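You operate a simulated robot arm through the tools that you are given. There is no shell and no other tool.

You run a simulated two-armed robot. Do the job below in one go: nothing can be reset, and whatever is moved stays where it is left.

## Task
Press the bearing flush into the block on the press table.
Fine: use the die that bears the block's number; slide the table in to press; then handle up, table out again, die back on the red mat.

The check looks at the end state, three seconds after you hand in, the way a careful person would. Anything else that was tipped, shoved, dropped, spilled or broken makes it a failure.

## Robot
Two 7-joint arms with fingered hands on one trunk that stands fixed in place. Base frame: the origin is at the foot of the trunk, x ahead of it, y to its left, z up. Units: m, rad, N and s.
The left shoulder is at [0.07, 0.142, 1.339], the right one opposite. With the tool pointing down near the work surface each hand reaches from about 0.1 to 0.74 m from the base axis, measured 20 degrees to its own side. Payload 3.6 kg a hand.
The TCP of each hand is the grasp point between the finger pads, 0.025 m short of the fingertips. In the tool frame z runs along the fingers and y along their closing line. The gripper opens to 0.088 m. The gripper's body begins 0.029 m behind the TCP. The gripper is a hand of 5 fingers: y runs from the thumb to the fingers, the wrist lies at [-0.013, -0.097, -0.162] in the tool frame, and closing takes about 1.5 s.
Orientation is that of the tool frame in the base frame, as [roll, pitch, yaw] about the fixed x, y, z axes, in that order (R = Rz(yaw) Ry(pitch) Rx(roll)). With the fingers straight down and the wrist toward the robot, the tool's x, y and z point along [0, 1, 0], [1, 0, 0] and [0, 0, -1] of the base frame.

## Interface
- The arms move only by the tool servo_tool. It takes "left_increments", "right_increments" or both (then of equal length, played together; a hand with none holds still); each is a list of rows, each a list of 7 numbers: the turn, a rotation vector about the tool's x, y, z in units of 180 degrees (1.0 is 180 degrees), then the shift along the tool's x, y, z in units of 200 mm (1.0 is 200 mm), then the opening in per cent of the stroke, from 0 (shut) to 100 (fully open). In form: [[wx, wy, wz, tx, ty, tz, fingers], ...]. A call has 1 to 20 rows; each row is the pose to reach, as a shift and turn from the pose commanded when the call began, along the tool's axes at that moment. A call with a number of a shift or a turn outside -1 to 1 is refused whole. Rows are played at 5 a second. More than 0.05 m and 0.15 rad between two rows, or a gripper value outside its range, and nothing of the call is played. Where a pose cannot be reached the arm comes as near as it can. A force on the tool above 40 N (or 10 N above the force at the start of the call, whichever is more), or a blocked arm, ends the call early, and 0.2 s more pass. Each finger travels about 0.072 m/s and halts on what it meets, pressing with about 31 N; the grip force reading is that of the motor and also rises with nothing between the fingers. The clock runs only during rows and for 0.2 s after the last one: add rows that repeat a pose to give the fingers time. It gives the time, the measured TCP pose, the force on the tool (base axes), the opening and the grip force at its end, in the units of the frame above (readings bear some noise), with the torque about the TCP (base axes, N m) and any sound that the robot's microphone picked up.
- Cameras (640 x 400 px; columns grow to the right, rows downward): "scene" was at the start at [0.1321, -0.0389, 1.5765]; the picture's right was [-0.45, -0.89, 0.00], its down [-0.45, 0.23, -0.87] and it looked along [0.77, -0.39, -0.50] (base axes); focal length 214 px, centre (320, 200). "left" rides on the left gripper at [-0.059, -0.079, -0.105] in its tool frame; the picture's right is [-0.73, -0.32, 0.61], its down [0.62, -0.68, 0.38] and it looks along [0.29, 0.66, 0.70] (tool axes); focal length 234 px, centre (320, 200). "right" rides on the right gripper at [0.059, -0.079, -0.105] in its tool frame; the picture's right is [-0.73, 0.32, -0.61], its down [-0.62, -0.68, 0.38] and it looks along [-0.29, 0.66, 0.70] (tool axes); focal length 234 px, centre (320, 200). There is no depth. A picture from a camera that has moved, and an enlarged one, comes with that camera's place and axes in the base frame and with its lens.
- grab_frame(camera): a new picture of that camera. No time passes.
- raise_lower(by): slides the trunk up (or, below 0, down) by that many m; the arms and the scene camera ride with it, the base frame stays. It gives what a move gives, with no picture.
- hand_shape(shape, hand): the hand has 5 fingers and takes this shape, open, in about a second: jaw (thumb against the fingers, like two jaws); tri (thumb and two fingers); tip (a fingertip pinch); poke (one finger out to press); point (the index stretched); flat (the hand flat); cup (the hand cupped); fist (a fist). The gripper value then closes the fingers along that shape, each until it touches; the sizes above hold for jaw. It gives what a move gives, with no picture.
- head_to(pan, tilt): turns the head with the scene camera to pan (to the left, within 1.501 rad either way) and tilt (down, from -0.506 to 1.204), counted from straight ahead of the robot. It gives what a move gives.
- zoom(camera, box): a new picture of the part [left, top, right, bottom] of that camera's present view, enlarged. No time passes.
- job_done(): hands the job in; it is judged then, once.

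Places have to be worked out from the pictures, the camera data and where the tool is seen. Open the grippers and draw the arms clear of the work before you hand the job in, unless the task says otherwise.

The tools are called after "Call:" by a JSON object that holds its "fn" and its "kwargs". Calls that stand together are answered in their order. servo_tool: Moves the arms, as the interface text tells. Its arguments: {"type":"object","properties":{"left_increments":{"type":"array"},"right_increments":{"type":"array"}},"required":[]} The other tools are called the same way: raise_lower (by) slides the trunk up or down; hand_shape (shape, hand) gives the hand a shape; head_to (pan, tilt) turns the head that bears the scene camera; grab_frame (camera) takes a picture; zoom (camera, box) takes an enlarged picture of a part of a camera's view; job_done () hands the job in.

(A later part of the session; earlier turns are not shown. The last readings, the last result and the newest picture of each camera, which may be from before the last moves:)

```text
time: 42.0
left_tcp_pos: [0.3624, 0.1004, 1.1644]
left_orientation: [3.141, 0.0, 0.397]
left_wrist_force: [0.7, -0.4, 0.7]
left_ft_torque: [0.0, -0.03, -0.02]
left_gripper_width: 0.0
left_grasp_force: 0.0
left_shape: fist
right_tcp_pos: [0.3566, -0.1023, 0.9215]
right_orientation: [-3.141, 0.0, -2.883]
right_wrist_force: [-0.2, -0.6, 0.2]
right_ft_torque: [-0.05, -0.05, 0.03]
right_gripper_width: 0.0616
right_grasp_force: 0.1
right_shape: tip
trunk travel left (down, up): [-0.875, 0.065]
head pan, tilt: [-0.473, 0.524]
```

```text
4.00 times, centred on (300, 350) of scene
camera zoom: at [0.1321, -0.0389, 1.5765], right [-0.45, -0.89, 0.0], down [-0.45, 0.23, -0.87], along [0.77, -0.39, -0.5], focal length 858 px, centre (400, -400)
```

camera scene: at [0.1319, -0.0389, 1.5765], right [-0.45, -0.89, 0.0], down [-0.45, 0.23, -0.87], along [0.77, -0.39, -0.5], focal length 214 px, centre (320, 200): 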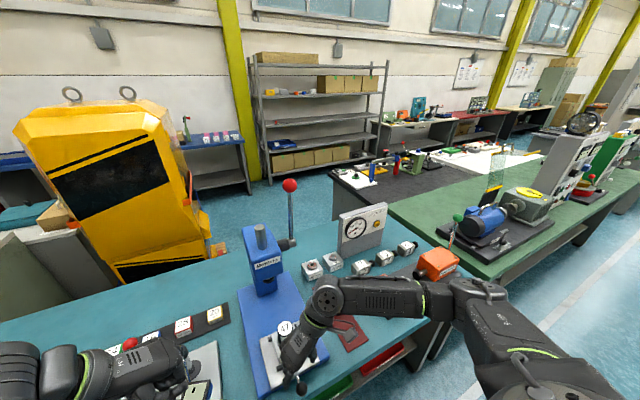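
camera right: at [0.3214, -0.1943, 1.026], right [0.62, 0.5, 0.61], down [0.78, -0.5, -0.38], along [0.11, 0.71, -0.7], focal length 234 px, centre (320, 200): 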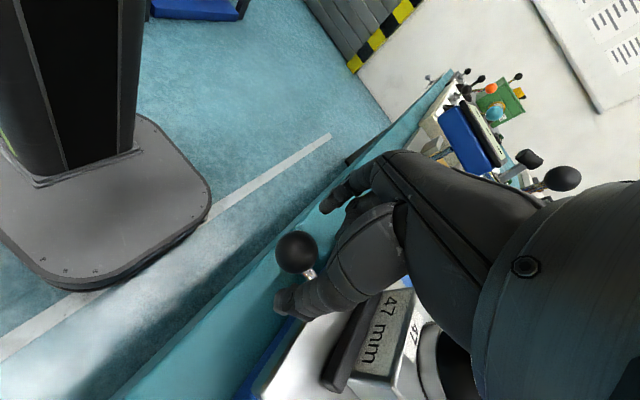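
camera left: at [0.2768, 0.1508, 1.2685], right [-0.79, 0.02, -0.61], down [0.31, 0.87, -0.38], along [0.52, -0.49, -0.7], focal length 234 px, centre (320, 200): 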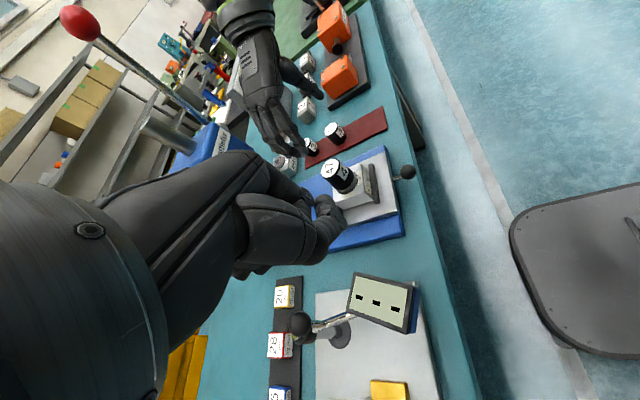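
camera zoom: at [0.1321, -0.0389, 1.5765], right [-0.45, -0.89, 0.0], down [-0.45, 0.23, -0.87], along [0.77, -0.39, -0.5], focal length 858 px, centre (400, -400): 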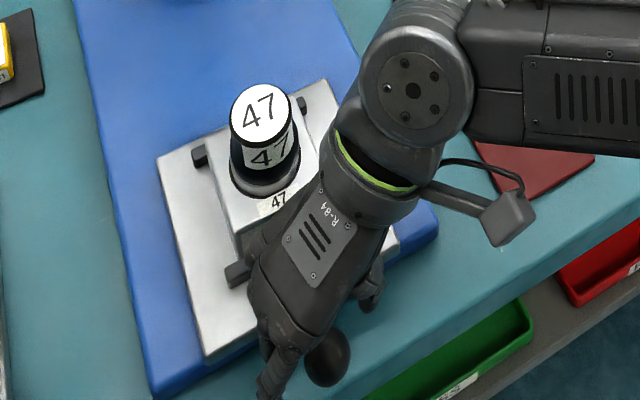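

The knob sits between thumb and index. I lower 15 mm more, to TCP z ≈ 0.907, keeping the curled fingers above the bar, then close.

Call:
{"fn": "servo_tool", "kwargs": {"right_increments": [[0, 0, 0, 0, -0.005, 0.025, 70], [0, 0, 0, 0, -0.005, 0.05, 70], [0, 0, 0, 0, -0.005, 0.072, 70], [0, 0, 0, 0, -0.005, 0.072, 70]]}}

Call:
{"fn": "zoom", "kwargs": {"camera": "left", "box": [340, 100, 440, 220]}}

Call:
{"fn": "zoom", "kwargs": {"camera": "right", "box": [220, 150, 420, 350]}}

```text
time: 43.0
left_tcp_pos: [0.3618, 0.0995, 1.1649]
left_orientation: [-3.141, 0.0, 0.398]
left_wrist_force: [-0.2, 0.6, 0.7]
left_ft_torque: [0.0, 0.01, 0.03]
left_gripper_width: 0.0
left_grasp_force: 0.1
left_shape: fist
right_tcp_pos: [0.358, -0.1038, 0.9074]
right_orientation: [-3.142, 0.001, -2.884]
right_wrist_force: [-0.2, 0.8, -0.1]
right_ft_torque: [-0.02, 0.02, 0.0]
right_gripper_width: 0.0621
right_grasp_force: 0.1
right_shape: tip
trunk travel left (down, up): [-0.875, 0.065]
head pan, tilt: [-0.473, 0.524]
```

```text
3.33 times, centred on (390, 160) of left
camera zoom: at [0.2769, 0.1507, 1.2684], right [-0.79, 0.02, -0.61], down [0.31, 0.87, -0.38], along [0.52, -0.49, -0.7], focal length 781 px, centre (87, 333)
```

zoom: 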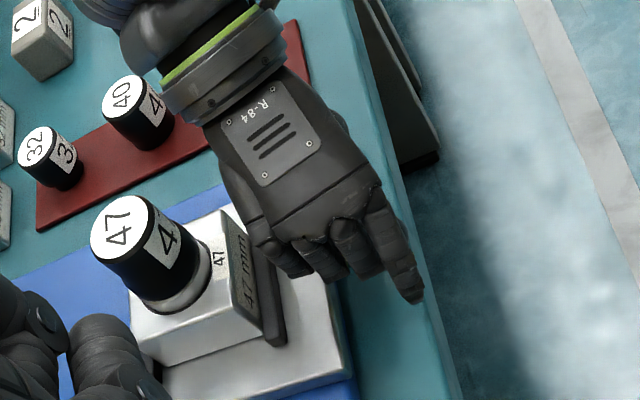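

```text
2.00 times, centred on (320, 250) of right
camera zoom: at [0.3215, -0.1961, 1.0115], right [0.62, 0.5, 0.61], down [0.78, -0.5, -0.38], along [0.11, 0.71, -0.7], focal length 468 px, centre (320, 100)
```

zoom: 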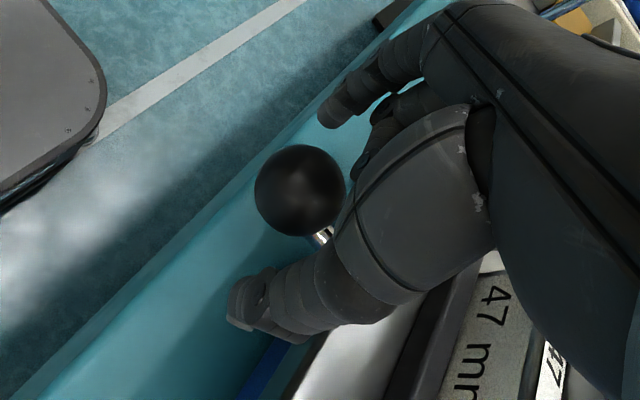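

The knob lies exactly at the TCP (within 1 mm). I close the pinch on it.

Call:
{"fn": "servo_tool", "kwargs": {"right_increments": [[0, 0, 0, 0, 0, 0, 55], [0, 0, 0, 0, 0, 0, 45], [0, 0, 0, 0, 0, 0, 35], [0, 0, 0, 0, 0, 0, 25], [0, 0, 0, 0, 0, 0, 15], [0, 0, 0, 0, 0, 0, 5], [0, 0, 0, 0, 0, 0, 0], [0, 0, 0, 0, 0, 0, 0], [0, 0, 0, 0, 0, 0, 0]]}}

Call:
{"fn": "zoom", "kwargs": {"camera": "right", "box": [220, 150, 420, 350]}}

Call:
{"fn": "zoom", "kwargs": {"camera": "left", "box": [340, 100, 440, 220]}}

```text
time: 45.0
left_tcp_pos: [0.3614, 0.0992, 1.1633]
left_orientation: [3.141, 0.001, 0.398]
left_wrist_force: [0.9, -1.0, 0.2]
left_ft_torque: [0.03, 0.01, 0.01]
left_gripper_width: 0.0001
left_grasp_force: 0.0
left_shape: fist
right_tcp_pos: [0.3582, -0.1057, 0.9053]
right_orientation: [-3.141, 0.0, -2.881]
right_wrist_force: [0.6, -1.0, -6.0]
right_ft_torque: [-0.05, -0.03, -0.01]
right_gripper_width: 0.024
right_grasp_force: 30.3
right_shape: tip
trunk travel left (down, up): [-0.875, 0.065]
head pan, tilt: [-0.473, 0.524]
```

```text
2.00 times, centred on (320, 250) of right
camera zoom: at [0.322, -0.1966, 1.0113], right [0.62, 0.5, 0.61], down [0.78, -0.5, -0.38], along [0.11, 0.71, -0.7], focal length 468 px, centre (320, 100)
```

zoom: 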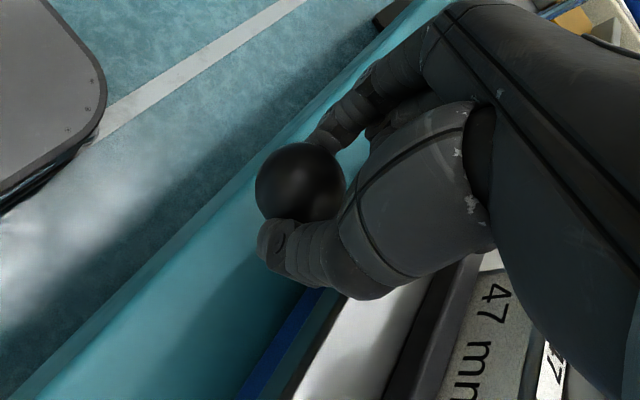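

```text
3.33 times, centred on (390, 160) of left
camera zoom: at [0.2776, 0.1502, 1.2683], right [-0.79, 0.02, -0.61], down [0.31, 0.87, -0.38], along [0.52, -0.49, -0.7], focal length 781 px, centre (87, 333)
```

zoom: 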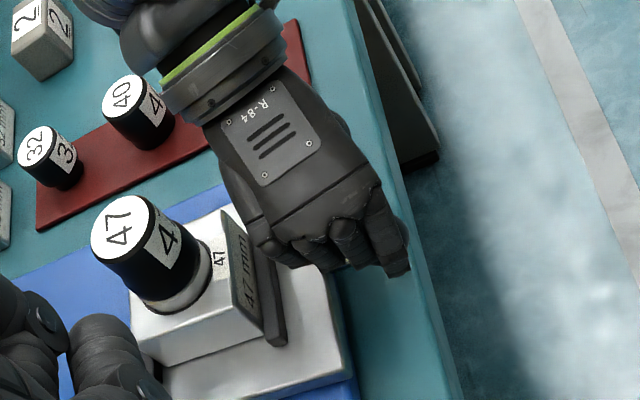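

The knob is gripped at 24 mm with 30 N. I slide the table gently 20 mm toward the press to check that it moves freely.

Call:
{"fn": "servo_tool", "kwargs": {"right_increments": [[0, 0, 0, -0.012, -0.0032, 0, 0], [0, 0, 0, -0.03, -0.008, 0, 0], [0, 0, 0, -0.052, -0.0137, 0, 0], [0, 0, 0, -0.075, -0.02, 0, 0], [0, 0, 0, -0.092, -0.0242, 0, 0], [0, 0, 0, -0.097, -0.0255, 0, 0]]}}

Call:
{"fn": "zoom", "kwargs": {"camera": "left", "box": [300, 100, 440, 220]}}

Call:
{"fn": "zoom", "kwargs": {"camera": "right", "box": [220, 150, 420, 350]}}

```text
time: 46.4
left_tcp_pos: [0.3634, 0.0996, 1.1639]
left_orientation: [3.141, 0.0, 0.397]
left_wrist_force: [1.3, 0.5, 0.0]
left_ft_torque: [-0.01, -0.01, 0.0]
left_gripper_width: 0.0001
left_grasp_force: 0.0
left_shape: fist
right_tcp_pos: [0.3792, -0.1036, 0.9073]
right_orientation: [-3.141, 0.001, -2.884]
right_wrist_force: [-0.4, -3.4, -8.1]
right_ft_torque: [-0.05, 0.01, -0.02]
right_gripper_width: 0.0242
right_grasp_force: 30.7
right_shape: tip
trunk travel left (down, up): [-0.875, 0.065]
head pan, tilt: [-0.473, 0.524]
```

```text
3.33 times, centred on (370, 160) of left
camera zoom: at [0.2774, 0.1497, 1.2685], right [-0.79, 0.02, -0.61], down [0.31, 0.87, -0.38], along [0.52, -0.49, -0.7], focal length 781 px, centre (153, 333)
```

zoom: 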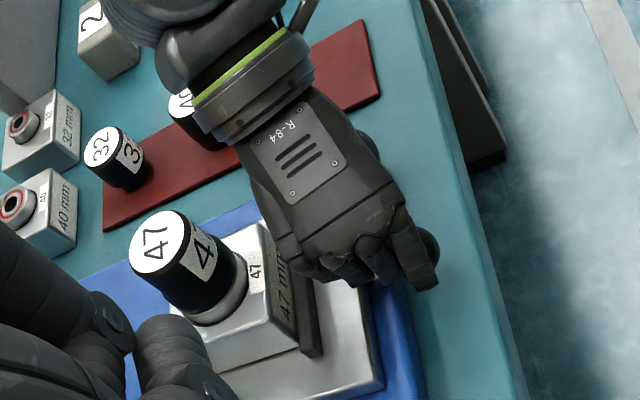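

```text
2.00 times, centred on (320, 250) of right
camera zoom: at [0.3426, -0.1963, 1.0115], right [0.62, 0.5, 0.61], down [0.78, -0.5, -0.38], along [0.11, 0.71, -0.7], focal length 468 px, centre (320, 100)
```

zoom: 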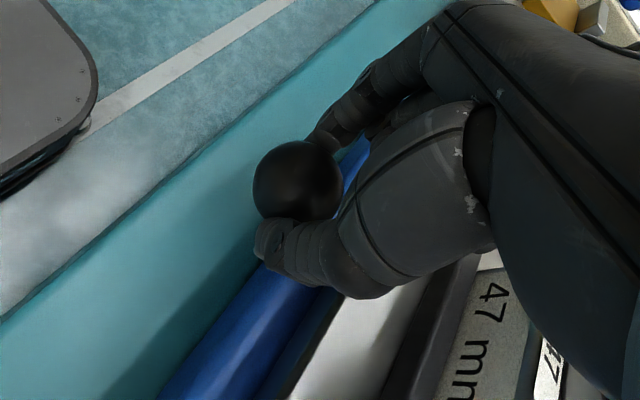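

The table slides smoothly with the hand and the die stays put. I continue 75 mm more at about 50 mm/s.

Call:
{"fn": "servo_tool", "kwargs": {"right_increments": [[0, 0, 0, -0.015, -0.004, 0, 0], [0, 0, 0, -0.045, -0.0119, 0, 0], [0, 0, 0, -0.09, -0.0237, 0, 0], [0, 0, 0, -0.137, -0.0361, 0, 0], [0, 0, 0, -0.184, -0.0485, 0, 0], [0, 0, 0, -0.231, -0.0608, 0, 0], [0, 0, 0, -0.278, -0.0732, 0, 0], [0, 0, 0, -0.32, -0.0843, 0, 0], [0, 0, 0, -0.35, -0.0922, 0, 0], [0, 0, 0, -0.3626, -0.0955, 0, 0]]}}

Call:
{"fn": "grab_frame", "kwargs": {"camera": "left"}}

Call:
{"fn": "grab_frame", "kwargs": {"camera": "scene"}}

Call:
{"fn": "grab_frame", "kwargs": {"camera": "right"}}

```text
time: 48.6
left_tcp_pos: [0.3623, 0.0998, 1.1656]
left_orientation: [-3.139, -0.001, 0.399]
left_wrist_force: [0.5, -0.3, -0.6]
left_ft_torque: [0.01, -0.01, -0.03]
left_gripper_width: 0.0
left_grasp_force: 0.0
left_shape: fist
right_tcp_pos: [0.4557, -0.1047, 0.9076]
right_orientation: [3.14, -0.001, -2.882]
right_wrist_force: [-2.4, -3.7, -9.8]
right_ft_torque: [-0.09, 0.06, 0.01]
right_gripper_width: 0.0243
right_grasp_force: 30.9
right_shape: tip
trunk travel left (down, up): [-0.875, 0.065]
head pan, tilt: [-0.473, 0.524]
```

```text
taken
camera left: at [0.2779, 0.1493, 1.2683], right [-0.79, 0.02, -0.61], down [0.31, 0.87, -0.38], along [0.52, -0.49, -0.7], focal length 234 px, centre (320, 200)
```

left: 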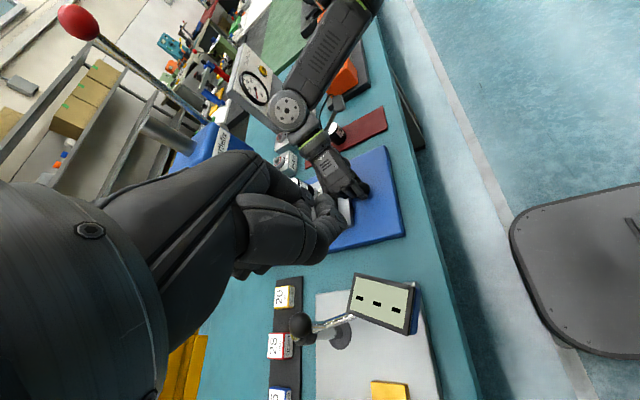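

```text
taken
camera scene: at [0.1335, -0.0407, 1.5762], right [-0.45, -0.89, 0.0], down [-0.45, 0.23, -0.87], along [0.77, -0.39, -0.5], focal length 214 px, centre (320, 200)
```

scene: 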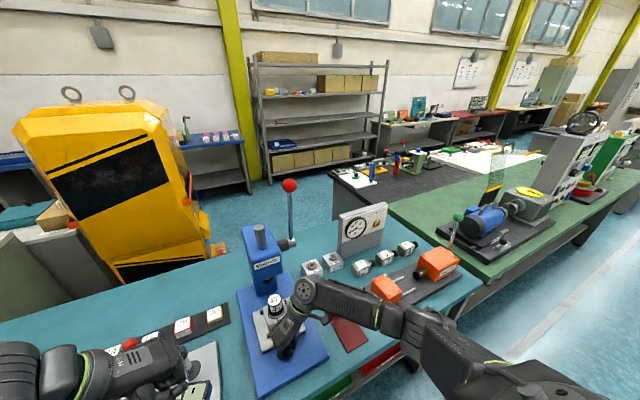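

```text
taken
camera right: at [0.4184, -0.1963, 1.0118], right [0.62, 0.5, 0.61], down [0.78, -0.5, -0.38], along [0.11, 0.71, -0.7], focal length 234 px, centre (320, 200)
```

right: 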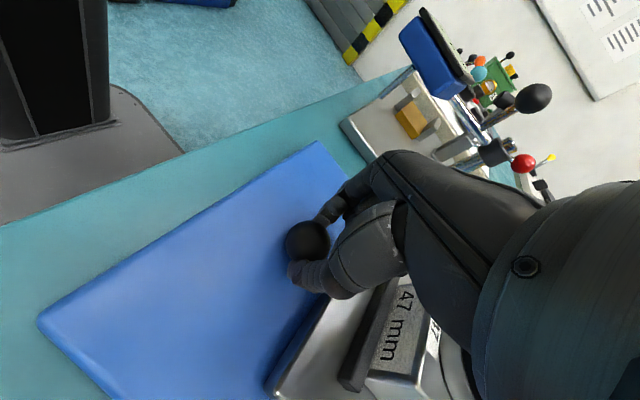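

The table has moved about 97 mm, with roughly 40 mm left. I check the clearance between the hand, die and press head.

Call:
{"fn": "zoom", "kwargs": {"camera": "scene", "box": [220, 210, 340, 370]}}

Call:
{"fn": "zoom", "kwargs": {"camera": "left", "box": [240, 60, 400, 240]}}

```text
2.50 times, centred on (280, 290) of scene
camera zoom: at [0.1335, -0.0407, 1.5762], right [-0.45, -0.89, 0.0], down [-0.45, 0.23, -0.87], along [0.77, -0.39, -0.5], focal length 536 px, centre (420, -25)
```

zoom: 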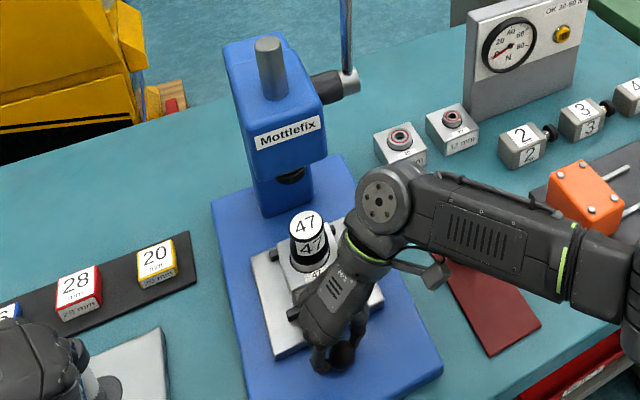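

```text
2.22 times, centred on (320, 150) of left
camera zoom: at [0.2779, 0.1493, 1.2683], right [-0.79, 0.02, -0.61], down [0.31, 0.87, -0.38], along [0.52, -0.49, -0.7], focal length 520 px, centre (320, 311)
```

zoom: 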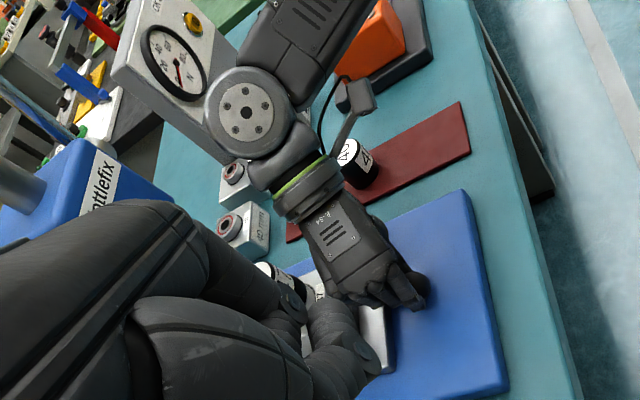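

Clearance is good, with the wrist well to the right of the press head. I push another 35 mm and then approach the end stop.

Call:
{"fn": "servo_tool", "kwargs": {"right_increments": [[0, 0, 0, -0.015, -0.004, 0, 0], [0, 0, 0, -0.045, -0.0119, 0, 0], [0, 0, 0, -0.08, -0.0211, 0, 0], [0, 0, 0, -0.115, -0.0303, 0, 0], [0, 0, 0, -0.145, -0.0382, 0, 0], [0, 0, 0, -0.164, -0.0432, 0, 0], [0, 0, 0, -0.1692, -0.0446, 0, 0]]}}

Call:
{"fn": "zoom", "kwargs": {"camera": "scene", "box": [220, 210, 340, 370]}}

Call:
{"fn": "grab_frame", "kwargs": {"camera": "right"}}

```text
time: 50.2
left_tcp_pos: [0.3617, 0.0993, 1.1642]
left_orientation: [-3.139, 0.0, 0.397]
left_wrist_force: [-0.4, -0.2, 0.2]
left_ft_torque: [-0.01, 0.02, 0.03]
left_gripper_width: 0.0001
left_grasp_force: 0.0
left_shape: fist
right_tcp_pos: [0.4891, -0.103, 0.9081]
right_orientation: [3.139, -0.001, -2.883]
right_wrist_force: [-1.8, -4.2, -9.5]
right_ft_torque: [-0.09, 0.02, 0.03]
right_gripper_width: 0.0239
right_grasp_force: 31.1
right_shape: tip
trunk travel left (down, up): [-0.875, 0.065]
head pan, tilt: [-0.473, 0.524]
```

```text
2.50 times, centred on (280, 290) of scene
camera zoom: at [0.1335, -0.0401, 1.5763], right [-0.45, -0.89, 0.0], down [-0.45, 0.23, -0.87], along [0.77, -0.39, -0.5], focal length 536 px, centre (420, -25)
```

zoom: 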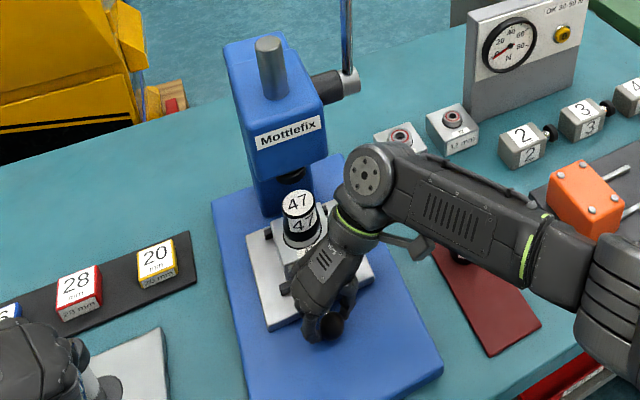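

```text
taken
camera right: at [0.4531, -0.1961, 1.0118], right [0.62, 0.5, 0.61], down [0.78, -0.5, -0.38], along [0.11, 0.71, -0.7], focal length 234 px, centre (320, 200)
```

right: 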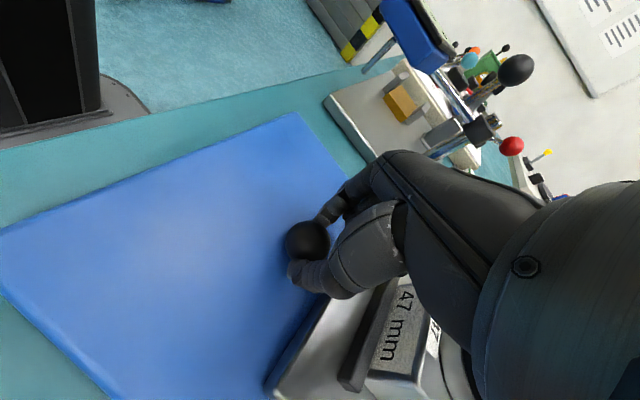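

The table is at about 131 mm of travel with no stop felt yet. I continue in small steps while watching the x force.

Call:
{"fn": "servo_tool", "kwargs": {"right_increments": [[0, 0, 0, -0.0145, -0.0038, 0, 0], [0, 0, 0, -0.029, -0.0076, 0, 0], [0, 0, 0, -0.0435, -0.0115, 0, 0], [0, 0, 0, -0.0435, -0.0115, 0, 0]]}}

Call:
{"fn": "zoom", "kwargs": {"camera": "scene", "box": [240, 220, 320, 340]}}

```text
time: 51.2
left_tcp_pos: [0.3619, 0.1002, 1.1641]
left_orientation: [-3.14, 0.0, 0.399]
left_wrist_force: [0.1, -0.1, 0.3]
left_ft_torque: [0.0, 0.0, 0.02]
left_gripper_width: 0.0001
left_grasp_force: 0.1
left_shape: fist
right_tcp_pos: [0.4983, -0.1042, 0.9061]
right_orientation: [3.138, 0.0, -2.884]
right_wrist_force: [0.4, -4.8, -3.9]
right_ft_torque: [-0.06, -0.02, 0.03]
right_gripper_width: 0.0241
right_grasp_force: 30.7
right_shape: tip
trunk travel left (down, up): [-0.875, 0.065]
head pan, tilt: [-0.473, 0.524]
```

```text
3.33 times, centred on (280, 280) of scene
camera zoom: at [0.1333, -0.0402, 1.5763], right [-0.45, -0.89, 0.0], down [-0.45, 0.23, -0.87], along [0.77, -0.39, -0.5], focal length 715 px, centre (453, -67)
```

zoom: 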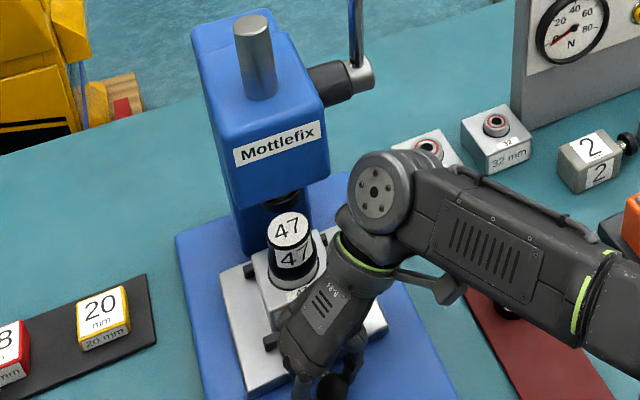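

Travel is now about 140 mm, which matches my ram estimate. I probe 4 mm further to see whether there is an end stop here.

Call:
{"fn": "servo_tool", "kwargs": {"right_increments": [[0, 0, 0, -0.0097, -0.0025, 0, 0], [0, 0, 0, -0.0193, -0.0051, 0, 0], [0, 0, 0, -0.0193, -0.0051, 0, 0]]}}

Call:
{"fn": "zoom", "kwargs": {"camera": "scene", "box": [240, 220, 320, 340]}}

Call:
{"fn": "zoom", "kwargs": {"camera": "left", "box": [180, 100, 360, 260]}}

```text
time: 52.0
left_tcp_pos: [0.3621, 0.101, 1.1644]
left_orientation: [-3.141, -0.001, 0.398]
left_wrist_force: [0.8, -0.2, 0.1]
left_ft_torque: [0.0, 0.04, 0.01]
left_gripper_width: 0.0001
left_grasp_force: 0.1
left_shape: fist
right_tcp_pos: [0.5007, -0.1042, 0.9067]
right_orientation: [3.139, 0.0, -2.883]
right_wrist_force: [-6.5, -6.5, -5.8]
right_ft_torque: [-0.1, 0.12, 0.1]
right_gripper_width: 0.0243
right_grasp_force: 31.0
right_shape: tip
trunk travel left (down, up): [-0.875, 0.065]
head pan, tilt: [-0.473, 0.524]
```

```text
3.33 times, centred on (280, 280) of scene
camera zoom: at [0.1315, -0.0404, 1.5764], right [-0.45, -0.89, 0.0], down [-0.45, 0.23, -0.87], along [0.77, -0.39, -0.5], focal length 715 px, centre (453, -67)
```

zoom: 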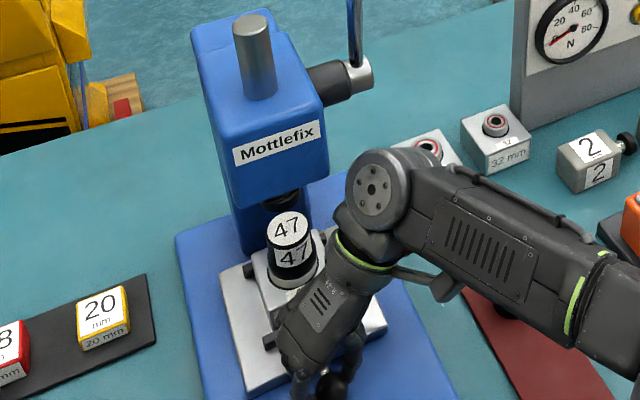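

```text
2.50 times, centred on (270, 180) of left
camera zoom: at [0.2764, 0.1494, 1.2687], right [-0.79, 0.02, -0.61], down [0.31, 0.87, -0.38], along [0.52, -0.49, -0.7], focal length 585 px, centre (445, 250)
```

zoom: 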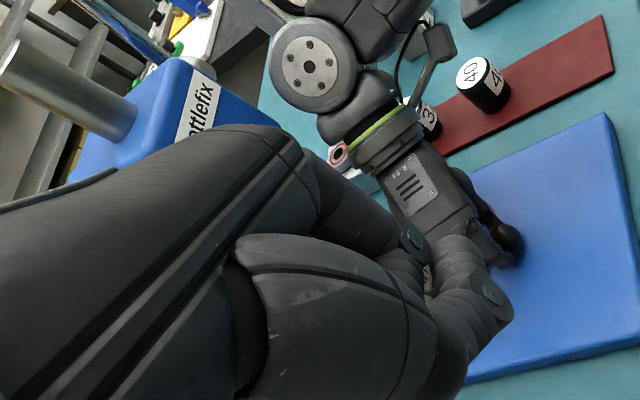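

The x force jumped to −6.5 N and the die no longer moves in the picture, so this is likely the stop. I push 3 mm more to confirm it.

Call:
{"fn": "servo_tool", "kwargs": {"right_increments": [[0, 0, 0, -0.007, -0.002, 0, 0], [0, 0, 0, -0.0145, -0.0038, 0, 0], [0, 0, 0, -0.0145, -0.0038, 0, 0]]}}

Call:
{"fn": "zoom", "kwargs": {"camera": "scene", "box": [240, 220, 320, 340]}}

```text
time: 52.8
left_tcp_pos: [0.3598, 0.0996, 1.1645]
left_orientation: [-3.141, -0.001, 0.398]
left_wrist_force: [-0.4, 0.4, -0.1]
left_ft_torque: [-0.03, -0.02, 0.0]
left_gripper_width: 0.0
left_grasp_force: 0.0
left_shape: fist
right_tcp_pos: [0.502, -0.1039, 0.9065]
right_orientation: [-3.141, 0.0, -2.884]
right_wrist_force: [-12.7, -5.7, -7.0]
right_ft_torque: [-0.06, 0.2, 0.14]
right_gripper_width: 0.0249
right_grasp_force: 31.4
right_shape: tip
trunk travel left (down, up): [-0.875, 0.065]
head pan, tilt: [-0.473, 0.524]
```

```text
3.33 times, centred on (280, 280) of scene
camera zoom: at [0.13, -0.0404, 1.5765], right [-0.45, -0.89, 0.0], down [-0.44, 0.23, -0.87], along [0.77, -0.39, -0.5], focal length 715 px, centre (453, -67)
```

zoom: 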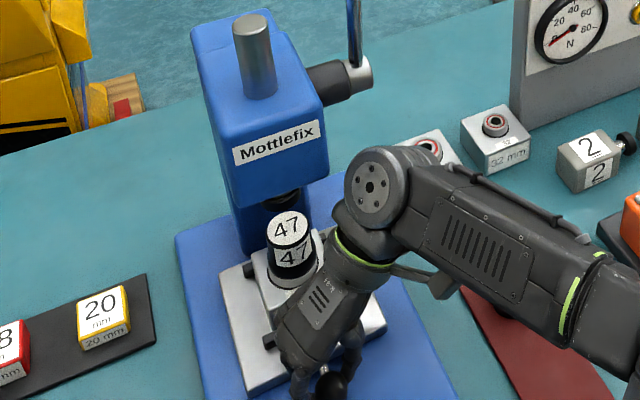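

The stop is confirmed (12.7 N with no further motion). I relax the push by 5 mm and open the pinch.

Call:
{"fn": "servo_tool", "kwargs": {"right_increments": [[0, 0, 0, 0.0145, 0.0038, 0, 0], [0, 0, 0, 0.029, 0.0076, 0, 0], [0, 0, 0, 0.029, 0.0076, 0, 30], [0, 0, 0, 0.029, 0.0076, 0, 40], [0, 0, 0, 0.029, 0.0076, 0, 50], [0, 0, 0, 0.029, 0.0076, 0, 60], [0, 0, 0, 0.029, 0.0076, 0, 70], [0, 0, 0, 0.029, 0.0076, 0, 70], [0, 0, 0, 0.029, 0.0076, 0, 70]]}}

Call:
{"fn": "grab_frame", "kwargs": {"camera": "right"}}

Call:
{"fn": "zoom", "kwargs": {"camera": "scene", "box": [220, 210, 340, 370]}}

```text
time: 54.8
left_tcp_pos: [0.3617, 0.1008, 1.1649]
left_orientation: [3.14, 0.001, 0.399]
left_wrist_force: [-0.8, 0.1, -0.3]
left_ft_torque: [0.02, 0.0, -0.03]
left_gripper_width: 0.0
left_grasp_force: 0.0
left_shape: fist
right_tcp_pos: [0.4982, -0.1024, 0.907]
right_orientation: [-3.14, -0.001, -2.883]
right_wrist_force: [-0.3, -0.5, 0.5]
right_ft_torque: [0.02, -0.02, 0.05]
right_gripper_width: 0.0612
right_grasp_force: 0.1
right_shape: tip
trunk travel left (down, up): [-0.875, 0.065]
head pan, tilt: [-0.473, 0.524]
```

```text
taken
camera right: at [0.4621, -0.1945, 1.0119], right [0.62, 0.5, 0.61], down [0.78, -0.5, -0.38], along [0.11, 0.71, -0.7], focal length 234 px, centre (320, 200)
```

right: 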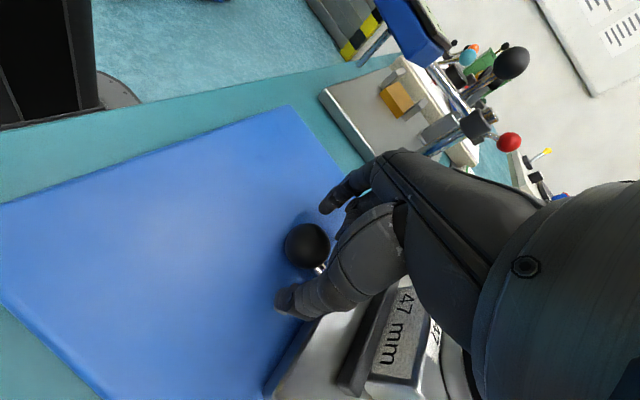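

```text
2.50 times, centred on (280, 290) of scene
camera zoom: at [0.1321, -0.0388, 1.5765], right [-0.45, -0.89, 0.0], down [-0.45, 0.23, -0.87], along [0.77, -0.39, -0.5], focal length 536 px, centre (420, -25)
```

zoom: 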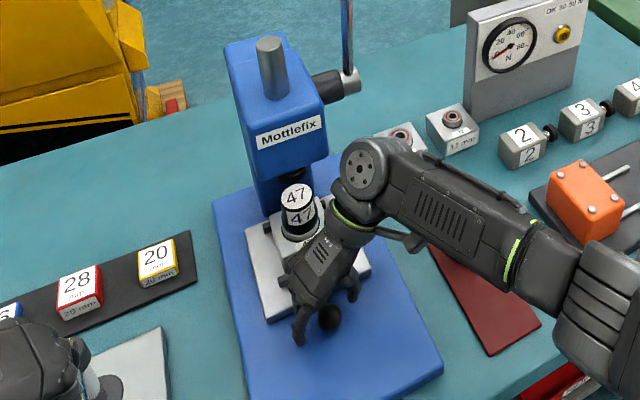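

The knob is free. I raise the hand 45 mm to clear it, then draw back and up, away from the press.

Call:
{"fn": "servo_tool", "kwargs": {"right_increments": [[0, 0, 0, 0, 0, -0.11, 70], [0, 0, 0, 0, 0, -0.22, 70], [0, 0, 0, 0.12, 0.032, -0.25, 70], [0, 0, 0, 0.24, 0.064, -0.3, 70], [0, 0, 0, 0.36, 0.096, -0.38, 70], [0, 0, 0, 0.48, 0.127, -0.5, 70], [0, 0, 0, 0.48, 0.127, -0.7, 70], [0, 0, 0, 0.48, 0.127, -0.85, 70], [0, 0, 0, 0.48, 0.127, -0.95, 70]]}}

Call:
{"fn": "grab_frame", "kwargs": {"camera": "right"}}

Call:
{"fn": "zoom", "kwargs": {"camera": "scene", "box": [220, 160, 360, 370]}}

Call:
{"fn": "grab_frame", "kwargs": {"camera": "left"}}

```text
time: 56.8
left_tcp_pos: [0.3605, 0.1, 1.1637]
left_orientation: [3.141, -0.001, 0.399]
left_wrist_force: [-0.1, -0.3, -0.4]
left_ft_torque: [0.01, 0.0, 0.03]
left_gripper_width: 0.0
left_grasp_force: 0.1
left_shape: fist
right_tcp_pos: [0.3997, -0.1017, 1.0981]
right_orientation: [3.142, -0.001, -2.883]
right_wrist_force: [0.2, -0.3, -0.5]
right_ft_torque: [-0.01, -0.03, 0.04]
right_gripper_width: 0.0611
right_grasp_force: 0.1
right_shape: tip
trunk travel left (down, up): [-0.875, 0.065]
head pan, tilt: [-0.473, 0.524]
```

```text
taken
camera right: at [0.3633, -0.1932, 1.2035], right [0.62, 0.5, 0.61], down [0.78, -0.5, -0.38], along [0.11, 0.71, -0.7], focal length 234 px, centre (320, 200)
```

right: 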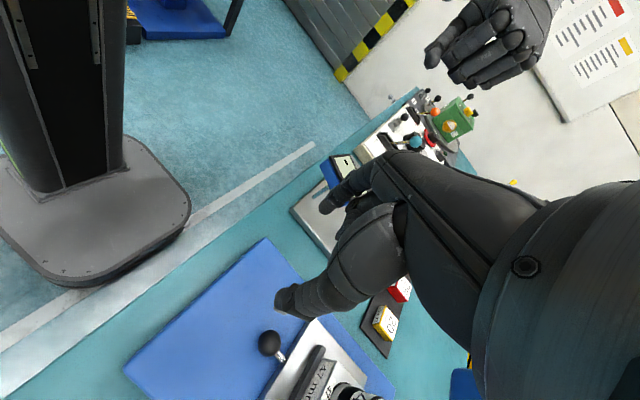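

```text
1.90 times, centred on (290, 265) of scene
camera zoom: at [0.1316, -0.0389, 1.5765], right [-0.45, -0.89, 0.0], down [-0.45, 0.23, -0.87], along [0.77, -0.39, -0.5], focal length 408 px, centre (377, 76)
```

zoom: 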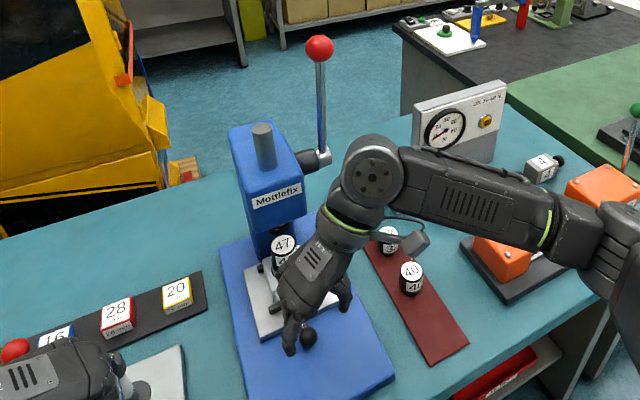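

```text
taken
camera left: at [0.2764, 0.1507, 1.2685], right [-0.79, 0.02, -0.61], down [0.31, 0.87, -0.38], along [0.52, -0.49, -0.7], focal length 234 px, centre (320, 200)
```

left: 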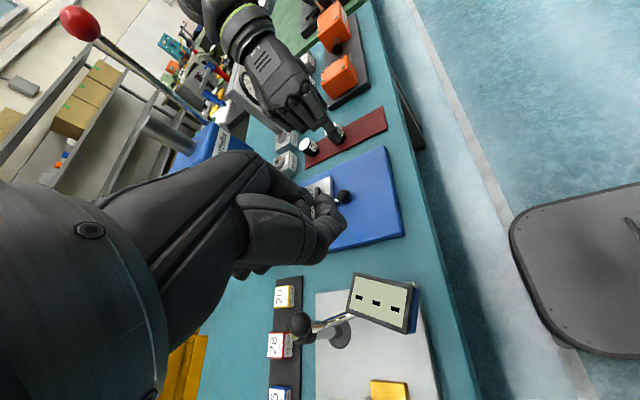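

The table is at its stop, with the die under the ram. Next is the lever, so I zoom from both cameras to locate the ball and pivot more exactly.

Call:
{"fn": "zoom", "kwargs": {"camera": "scene", "box": [240, 165, 340, 275]}}

Call:
{"fn": "zoom", "kwargs": {"camera": "left", "box": [40, 0, 240, 180]}}

```text
3.64 times, centred on (290, 220) of scene
camera zoom: at [0.1316, -0.0389, 1.5765], right [-0.45, -0.89, 0.0], down [-0.45, 0.23, -0.87], along [0.77, -0.39, -0.5], focal length 780 px, centre (429, 127)
```

zoom: 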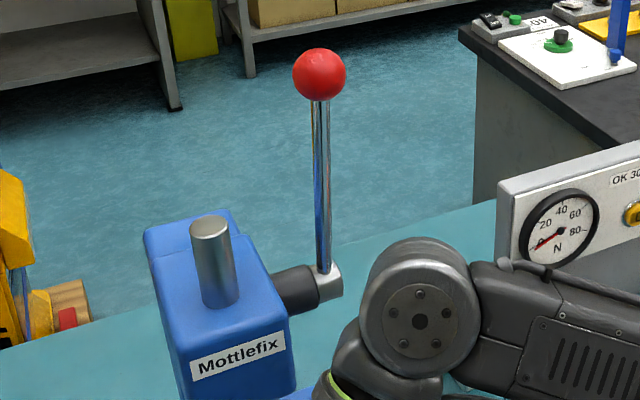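

```text
2.22 times, centred on (140, 90) of left
camera zoom: at [0.2764, 0.1507, 1.2685], right [-0.79, 0.02, -0.61], down [0.31, 0.87, -0.38], along [0.52, -0.49, -0.7], focal length 520 px, centre (720, 444)
```

zoom: 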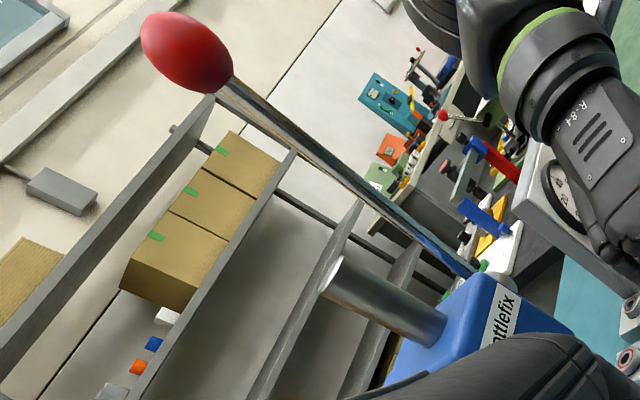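

Both cameras agree: lever ball centre (0.607, -0.196, 1.332), hub near (0.645, -0.196, 1.113), so a radius of about 0.22 m leaning 10° toward me. I raise the right hand and swing right, then switch to the jaw shape and turn to yaw 1.57 to grip the ball from above with the rod between thumb and fingers.

Call:
{"fn": "servo_tool", "kwargs": {"right_increments": [[0, 0, 0, 0.02, -0.08, -0.17, 90], [0, 0, 0, 0.04, -0.16, -0.34, 90], [0, 0, 0, 0.065, -0.24, -0.51, 90], [0, 0, 0, 0.085, -0.32, -0.68, 90], [0, 0, 0, 0.105, -0.4, -0.85, 90], [0, 0, 0, 0.127, -0.484, -1.0, 90]]}}

Call:
{"fn": "servo_tool", "kwargs": {"right_increments": [[0, 0, 0.0448, 0, 0, 0, 90], [0, 0, 0.0896, 0, 0, 0, 90], [0, 0, 0.1344, 0, 0, 0, 90], [0, 0, 0.1792, 0, 0, 0, 90], [0, 0, 0.224, 0, 0, 0, 90], [0, 0, 0.2688, 0, 0, 0, 90], [0, 0, 0.3136, 0, 0, 0, 90], [0, 0, 0.3585, 0, 0, 0, 90], [0, 0, 0.4033, 0, 0, 0, 90], [0, 0, 0.4481, 0, 0, 0, 90], [0, 0, 0.4929, 0, 0, 0, 90], [0, 0, 0.5377, 0, 0, 0, 90], [0, 0, 0.5825, 0, 0, 0, 90], [0, 0, 0.5825, 0, 0, 0, 90]]}}

Call:
{"fn": "hand_shape", "kwargs": {"hand": "right", "shape": "jaw"}}

Call:
{"fn": "grab_frame", "kwargs": {"camera": "scene"}}

```text
time: 58.2
left_tcp_pos: [0.3618, 0.1014, 1.1647]
left_orientation: [-3.141, 0.0, 0.399]
left_wrist_force: [0.5, -0.1, -1.1]
left_ft_torque: [0.01, -0.02, 0.01]
left_gripper_width: 0.0
left_grasp_force: 0.1
left_shape: fist
right_tcp_pos: [0.3987, -0.201, 1.2974]
right_orientation: [3.139, 0.001, -2.885]
right_wrist_force: [0.5, 0.7, -0.3]
right_ft_torque: [0.02, -0.01, 0.0]
right_gripper_width: 0.079
right_grasp_force: 0.0
right_shape: tip
trunk travel left (down, up): [-0.875, 0.065]
head pan, tilt: [-0.473, 0.524]
```

```text
time: 61.2
left_tcp_pos: [0.3613, 0.1013, 1.1631]
left_orientation: [-3.141, 0.001, 0.397]
left_wrist_force: [0.1, 0.0, -0.3]
left_ft_torque: [0.01, 0.02, 0.03]
left_gripper_width: 0.0
left_grasp_force: 0.2
left_shape: fist
right_tcp_pos: [0.3991, -0.203, 1.2983]
right_orientation: [-3.141, -0.001, 1.568]
right_wrist_force: [0.4, -0.3, -0.2]
right_ft_torque: [-0.04, -0.04, 0.0]
right_gripper_width: 0.0793
right_grasp_force: 0.2
right_shape: tip
trunk travel left (down, up): [-0.875, 0.065]
head pan, tilt: [-0.473, 0.524]
```

```text
time: 62.1
left_tcp_pos: [0.3605, 0.0997, 1.1649]
left_orientation: [-3.141, 0.0, 0.399]
left_wrist_force: [0.6, -0.4, 0.6]
left_ft_torque: [-0.02, 0.02, 0.03]
left_gripper_width: 0.0001
left_grasp_force: 0.0
left_shape: fist
right_tcp_pos: [0.3984, -0.2036, 1.2959]
right_orientation: [3.14, -0.001, 1.569]
right_wrist_force: [-0.2, -0.1, 0.0]
right_ft_torque: [0.0, 0.0, 0.0]
right_gripper_width: 0.0875
right_grasp_force: 0.1
right_shape: jaw
trunk travel left (down, up): [-0.875, 0.065]
head pan, tilt: [-0.473, 0.524]
```

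```text
taken
camera scene: at [0.1321, -0.0388, 1.5765], right [-0.45, -0.89, 0.0], down [-0.45, 0.23, -0.87], along [0.77, -0.39, -0.5], focal length 214 px, centre (320, 200)
```

scene: 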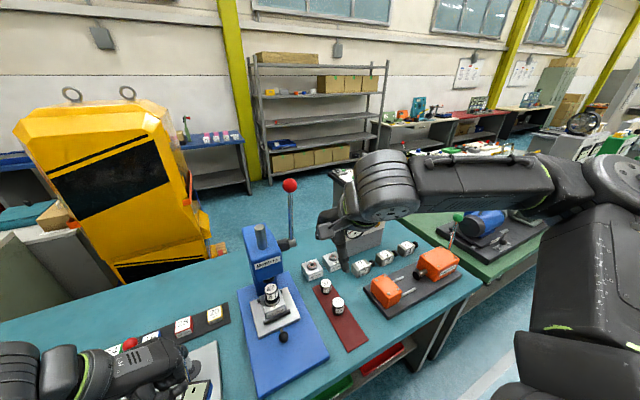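

Before gripping, I test in free air that the wrist can follow the lever's swing by rotating the tool from down to forward while lowering to about z = 1.15.

Call:
{"fn": "servo_tool", "kwargs": {"right_increments": [[-0.045, 0, 0, 0, 0, 0.06, 100], [-0.09, 0, 0, 0, 0, 0.13, 100], [-0.135, 0, 0, 0, 0, 0.2, 100], [-0.18, 0, 0, 0, 0, 0.27, 100], [-0.225, 0, 0, 0, 0, 0.34, 100], [-0.27, 0, 0, 0, 0, 0.41, 100], [-0.315, 0, 0, 0, 0, 0.48, 100], [-0.36, 0, 0, 0, 0, 0.55, 100], [-0.405, 0, 0, 0, 0, 0.62, 100], [-0.45, 0, 0, 0, 0, 0.69, 100], [-0.5, 0, 0, 0, 0, 0.75, 100], [-0.5, 0, 0, 0, 0, 0.75, 100]]}}

Call:
{"fn": "grab_frame", "kwargs": {"camera": "scene"}}

```text
refused: row 11 steps farther than a row can; nothing moved
```

```text
taken
camera scene: at [0.1321, -0.0388, 1.5765], right [-0.45, -0.89, 0.0], down [-0.45, 0.23, -0.87], along [0.77, -0.39, -0.5], focal length 214 px, centre (320, 200)
```

scene: 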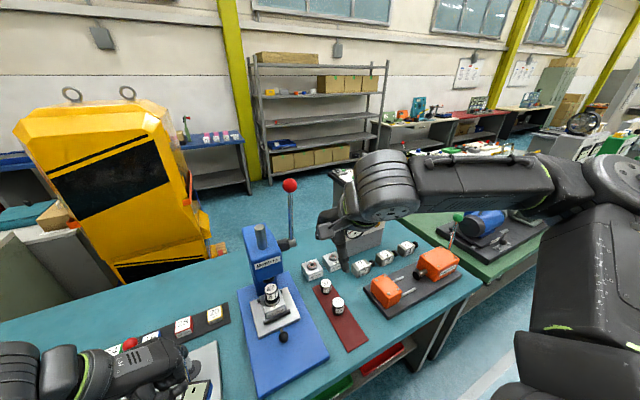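

The last row's turn was slightly too big, so nothing moved. I repeat the test with evenly spaced rows.

Call:
{"fn": "servo_tool", "kwargs": {"right_increments": [[-0.045, 0, 0, 0, 0, 0.07, 100], [-0.09, 0, 0, 0, 0, 0.14, 100], [-0.135, 0, 0, 0, 0, 0.21, 100], [-0.18, 0, 0, 0, 0, 0.28, 100], [-0.225, 0, 0, 0, 0, 0.35, 100], [-0.27, 0, 0, 0, 0, 0.42, 100], [-0.315, 0, 0, 0, 0, 0.49, 100], [-0.36, 0, 0, 0, 0, 0.56, 100], [-0.405, 0, 0, 0, 0, 0.63, 100], [-0.45, 0, 0, 0, 0, 0.7, 100], [-0.495, 0, 0, 0, 0, 0.75, 100], [-0.495, 0, 0, 0, 0, 0.75, 100]]}}

Call:
{"fn": "grab_frame", "kwargs": {"camera": "scene"}}

```text
time: 64.7
left_tcp_pos: [0.3612, 0.1005, 1.1642]
left_orientation: [3.141, 0.001, 0.4]
left_wrist_force: [0.0, -0.7, -0.5]
left_ft_torque: [-0.02, 0.01, -0.01]
left_gripper_width: 0.0002
left_grasp_force: 0.2
left_shape: fist
right_tcp_pos: [0.3987, -0.2031, 1.1473]
right_orientation: [1.584, 0.0, 1.569]
right_wrist_force: [-0.6, 0.8, 0.6]
right_ft_torque: [-0.01, 0.02, 0.03]
right_gripper_width: 0.0881
right_grasp_force: 0.1
right_shape: jaw
right hand out of reach, approached as far as the arm can: row 1, 2, 3, 4, 5, 6, 7, 8
trunk travel left (down, up): [-0.875, 0.065]
head pan, tilt: [-0.473, 0.524]
```

```text
taken
camera scene: at [0.132, -0.0388, 1.5765], right [-0.45, -0.89, 0.0], down [-0.45, 0.23, -0.87], along [0.77, -0.39, -0.5], focal length 214 px, centre (320, 200)
```

scene: 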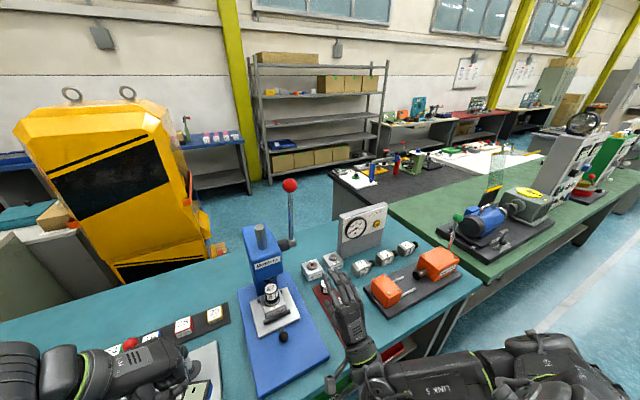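

The arm can reach the forward-pointing pose. I'll rehearse the swing in reverse in free air, 0.1 m to the right of the lever: first shift to (0.4235, -0.30, 1.1165), then arc up to the lever's rest angle, which also brings the hand beside the ball.

Call:
{"fn": "servo_tool", "kwargs": {"right_increments": [[0, 0, 0, -0.16, -0.05, 0.04, 100], [0, 0, 0, -0.32, -0.1, 0.08, 100], [0, 0, 0, -0.485, -0.1525, 0.1225, 100], [0, 0, 0, -0.485, -0.1525, 0.1225, 100]]}}

Call:
{"fn": "servo_tool", "kwargs": {"right_increments": [[0.0438, 0, 0, 0, 0.1527, 0.0106, 100], [0.0877, 0, 0, 0, 0.3027, 0.0421, 100], [0.1315, 0, 0, 0, 0.4465, 0.0935, 100], [0.1753, 0, 0, 0, 0.5822, 0.1645, 100], [0.2192, 0, 0, 0, 0.7071, 0.2535, 100], [0.2192, 0, 0, 0, 0.7071, 0.2535, 100]]}}

Call:
{"fn": "grab_frame", "kwargs": {"camera": "scene"}}

```text
time: 65.7
left_tcp_pos: [0.3624, 0.1002, 1.1653]
left_orientation: [3.142, 0.0, 0.399]
left_wrist_force: [0.0, -0.4, -0.2]
left_ft_torque: [0.0, 0.02, 0.02]
left_gripper_width: 0.0
left_grasp_force: 0.1
left_shape: fist
right_tcp_pos: [0.421, -0.3028, 1.1167]
right_orientation: [1.587, 0.0, 1.569]
right_wrist_force: [-0.1, -0.1, 0.6]
right_ft_torque: [-0.01, 0.01, 0.0]
right_gripper_width: 0.088
right_grasp_force: 0.1
right_shape: jaw
trunk travel left (down, up): [-0.875, 0.065]
head pan, tilt: [-0.473, 0.524]
```

```text
time: 67.1
left_tcp_pos: [0.3611, 0.1009, 1.1639]
left_orientation: [-3.142, -0.001, 0.397]
left_wrist_force: [-1.1, -0.2, 0.5]
left_ft_torque: [0.0, -0.01, 0.01]
left_gripper_width: 0.0
left_grasp_force: 0.0
left_shape: fist
right_tcp_pos: [0.4765, -0.2986, 1.2562]
right_orientation: [2.275, 0.002, 1.567]
right_wrist_force: [0.6, 0.1, -0.2]
right_ft_torque: [-0.02, 0.02, 0.0]
right_gripper_width: 0.0876
right_grasp_force: 0.0
right_shape: jaw
trunk travel left (down, up): [-0.875, 0.065]
head pan, tilt: [-0.473, 0.524]
```

```text
taken
camera scene: at [0.1323, -0.0392, 1.5764], right [-0.45, -0.89, 0.0], down [-0.45, 0.23, -0.87], along [0.77, -0.39, -0.5], focal length 214 px, centre (320, 200)
```

scene: 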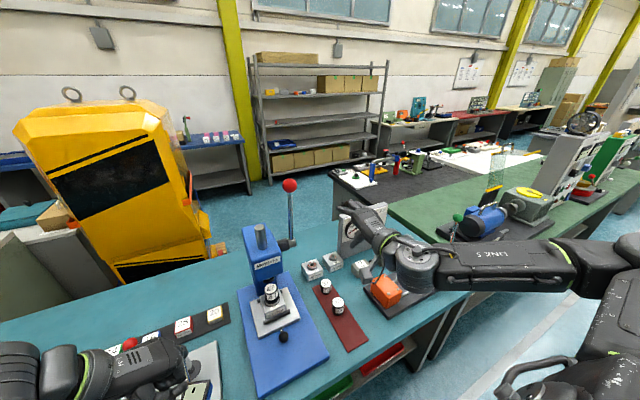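

The first half was fully reachable. I continue the arc up to the lever's rest angle.

Call:
{"fn": "servo_tool", "kwargs": {"right_increments": [[0.0438, 0, 0, 0, 0.1527, 0.0106, 100], [0.0877, 0, 0, 0, 0.3027, 0.0421, 100], [0.1315, 0, 0, 0, 0.4465, 0.0935, 100], [0.1753, 0, 0, 0, 0.5822, 0.1645, 100], [0.2192, 0, 0, 0, 0.7071, 0.2535, 100], [0.2192, 0, 0, 0, 0.7071, 0.2535, 100]]}}

Call:
{"fn": "grab_frame", "kwargs": {"camera": "scene"}}

Call:
{"fn": "grab_frame", "kwargs": {"camera": "right"}}

Call:
{"fn": "grab_frame", "kwargs": {"camera": "left"}}

```text
time: 68.5
left_tcp_pos: [0.3609, 0.1013, 1.1643]
left_orientation: [3.141, 0.001, 0.398]
left_wrist_force: [-0.5, 0.5, 0.1]
left_ft_torque: [-0.01, 0.0, 0.01]
left_gripper_width: 0.0002
left_grasp_force: 0.0
left_shape: fist
right_tcp_pos: [0.6069, -0.2997, 1.3334]
right_orientation: [2.966, -0.001, 1.571]
right_wrist_force: [-0.1, -1.2, -0.2]
right_ft_torque: [-0.03, -0.03, -0.01]
right_gripper_width: 0.0879
right_grasp_force: 0.1
right_shape: jaw
trunk travel left (down, up): [-0.875, 0.065]
head pan, tilt: [-0.473, 0.524]
```

```text
taken
camera scene: at [0.1319, -0.039, 1.5765], right [-0.45, -0.89, 0.0], down [-0.45, 0.23, -0.87], along [0.77, -0.39, -0.5], focal length 214 px, centre (320, 200)
```

scene: 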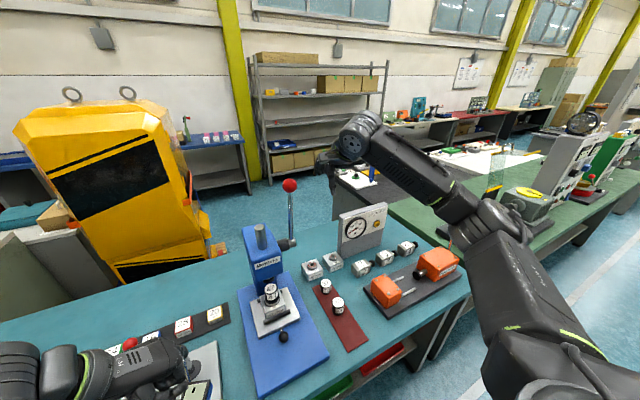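

```text
taken
camera right: at [0.5106, -0.2413, 1.4231], right [0.21, -0.73, 0.65], down [-0.6, -0.62, -0.5], along [0.77, -0.29, -0.57], focal length 234 px, centre (320, 200)
```

right: 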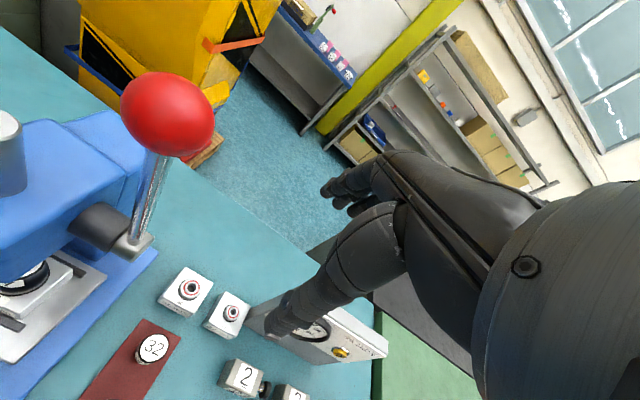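

```text
taken
camera left: at [0.2766, 0.1506, 1.2685], right [-0.79, 0.02, -0.61], down [0.31, 0.87, -0.38], along [0.52, -0.49, -0.7], focal length 234 px, centre (320, 200)
```

left: 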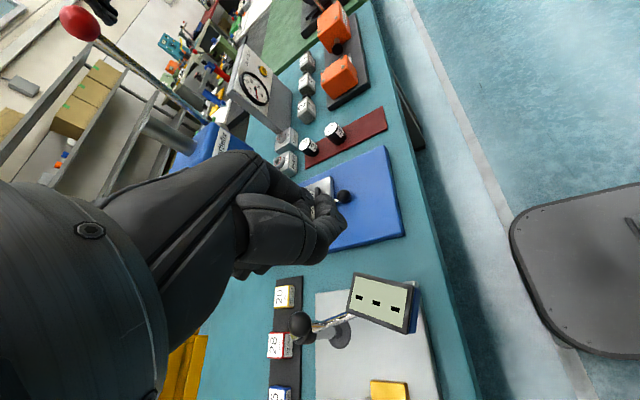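

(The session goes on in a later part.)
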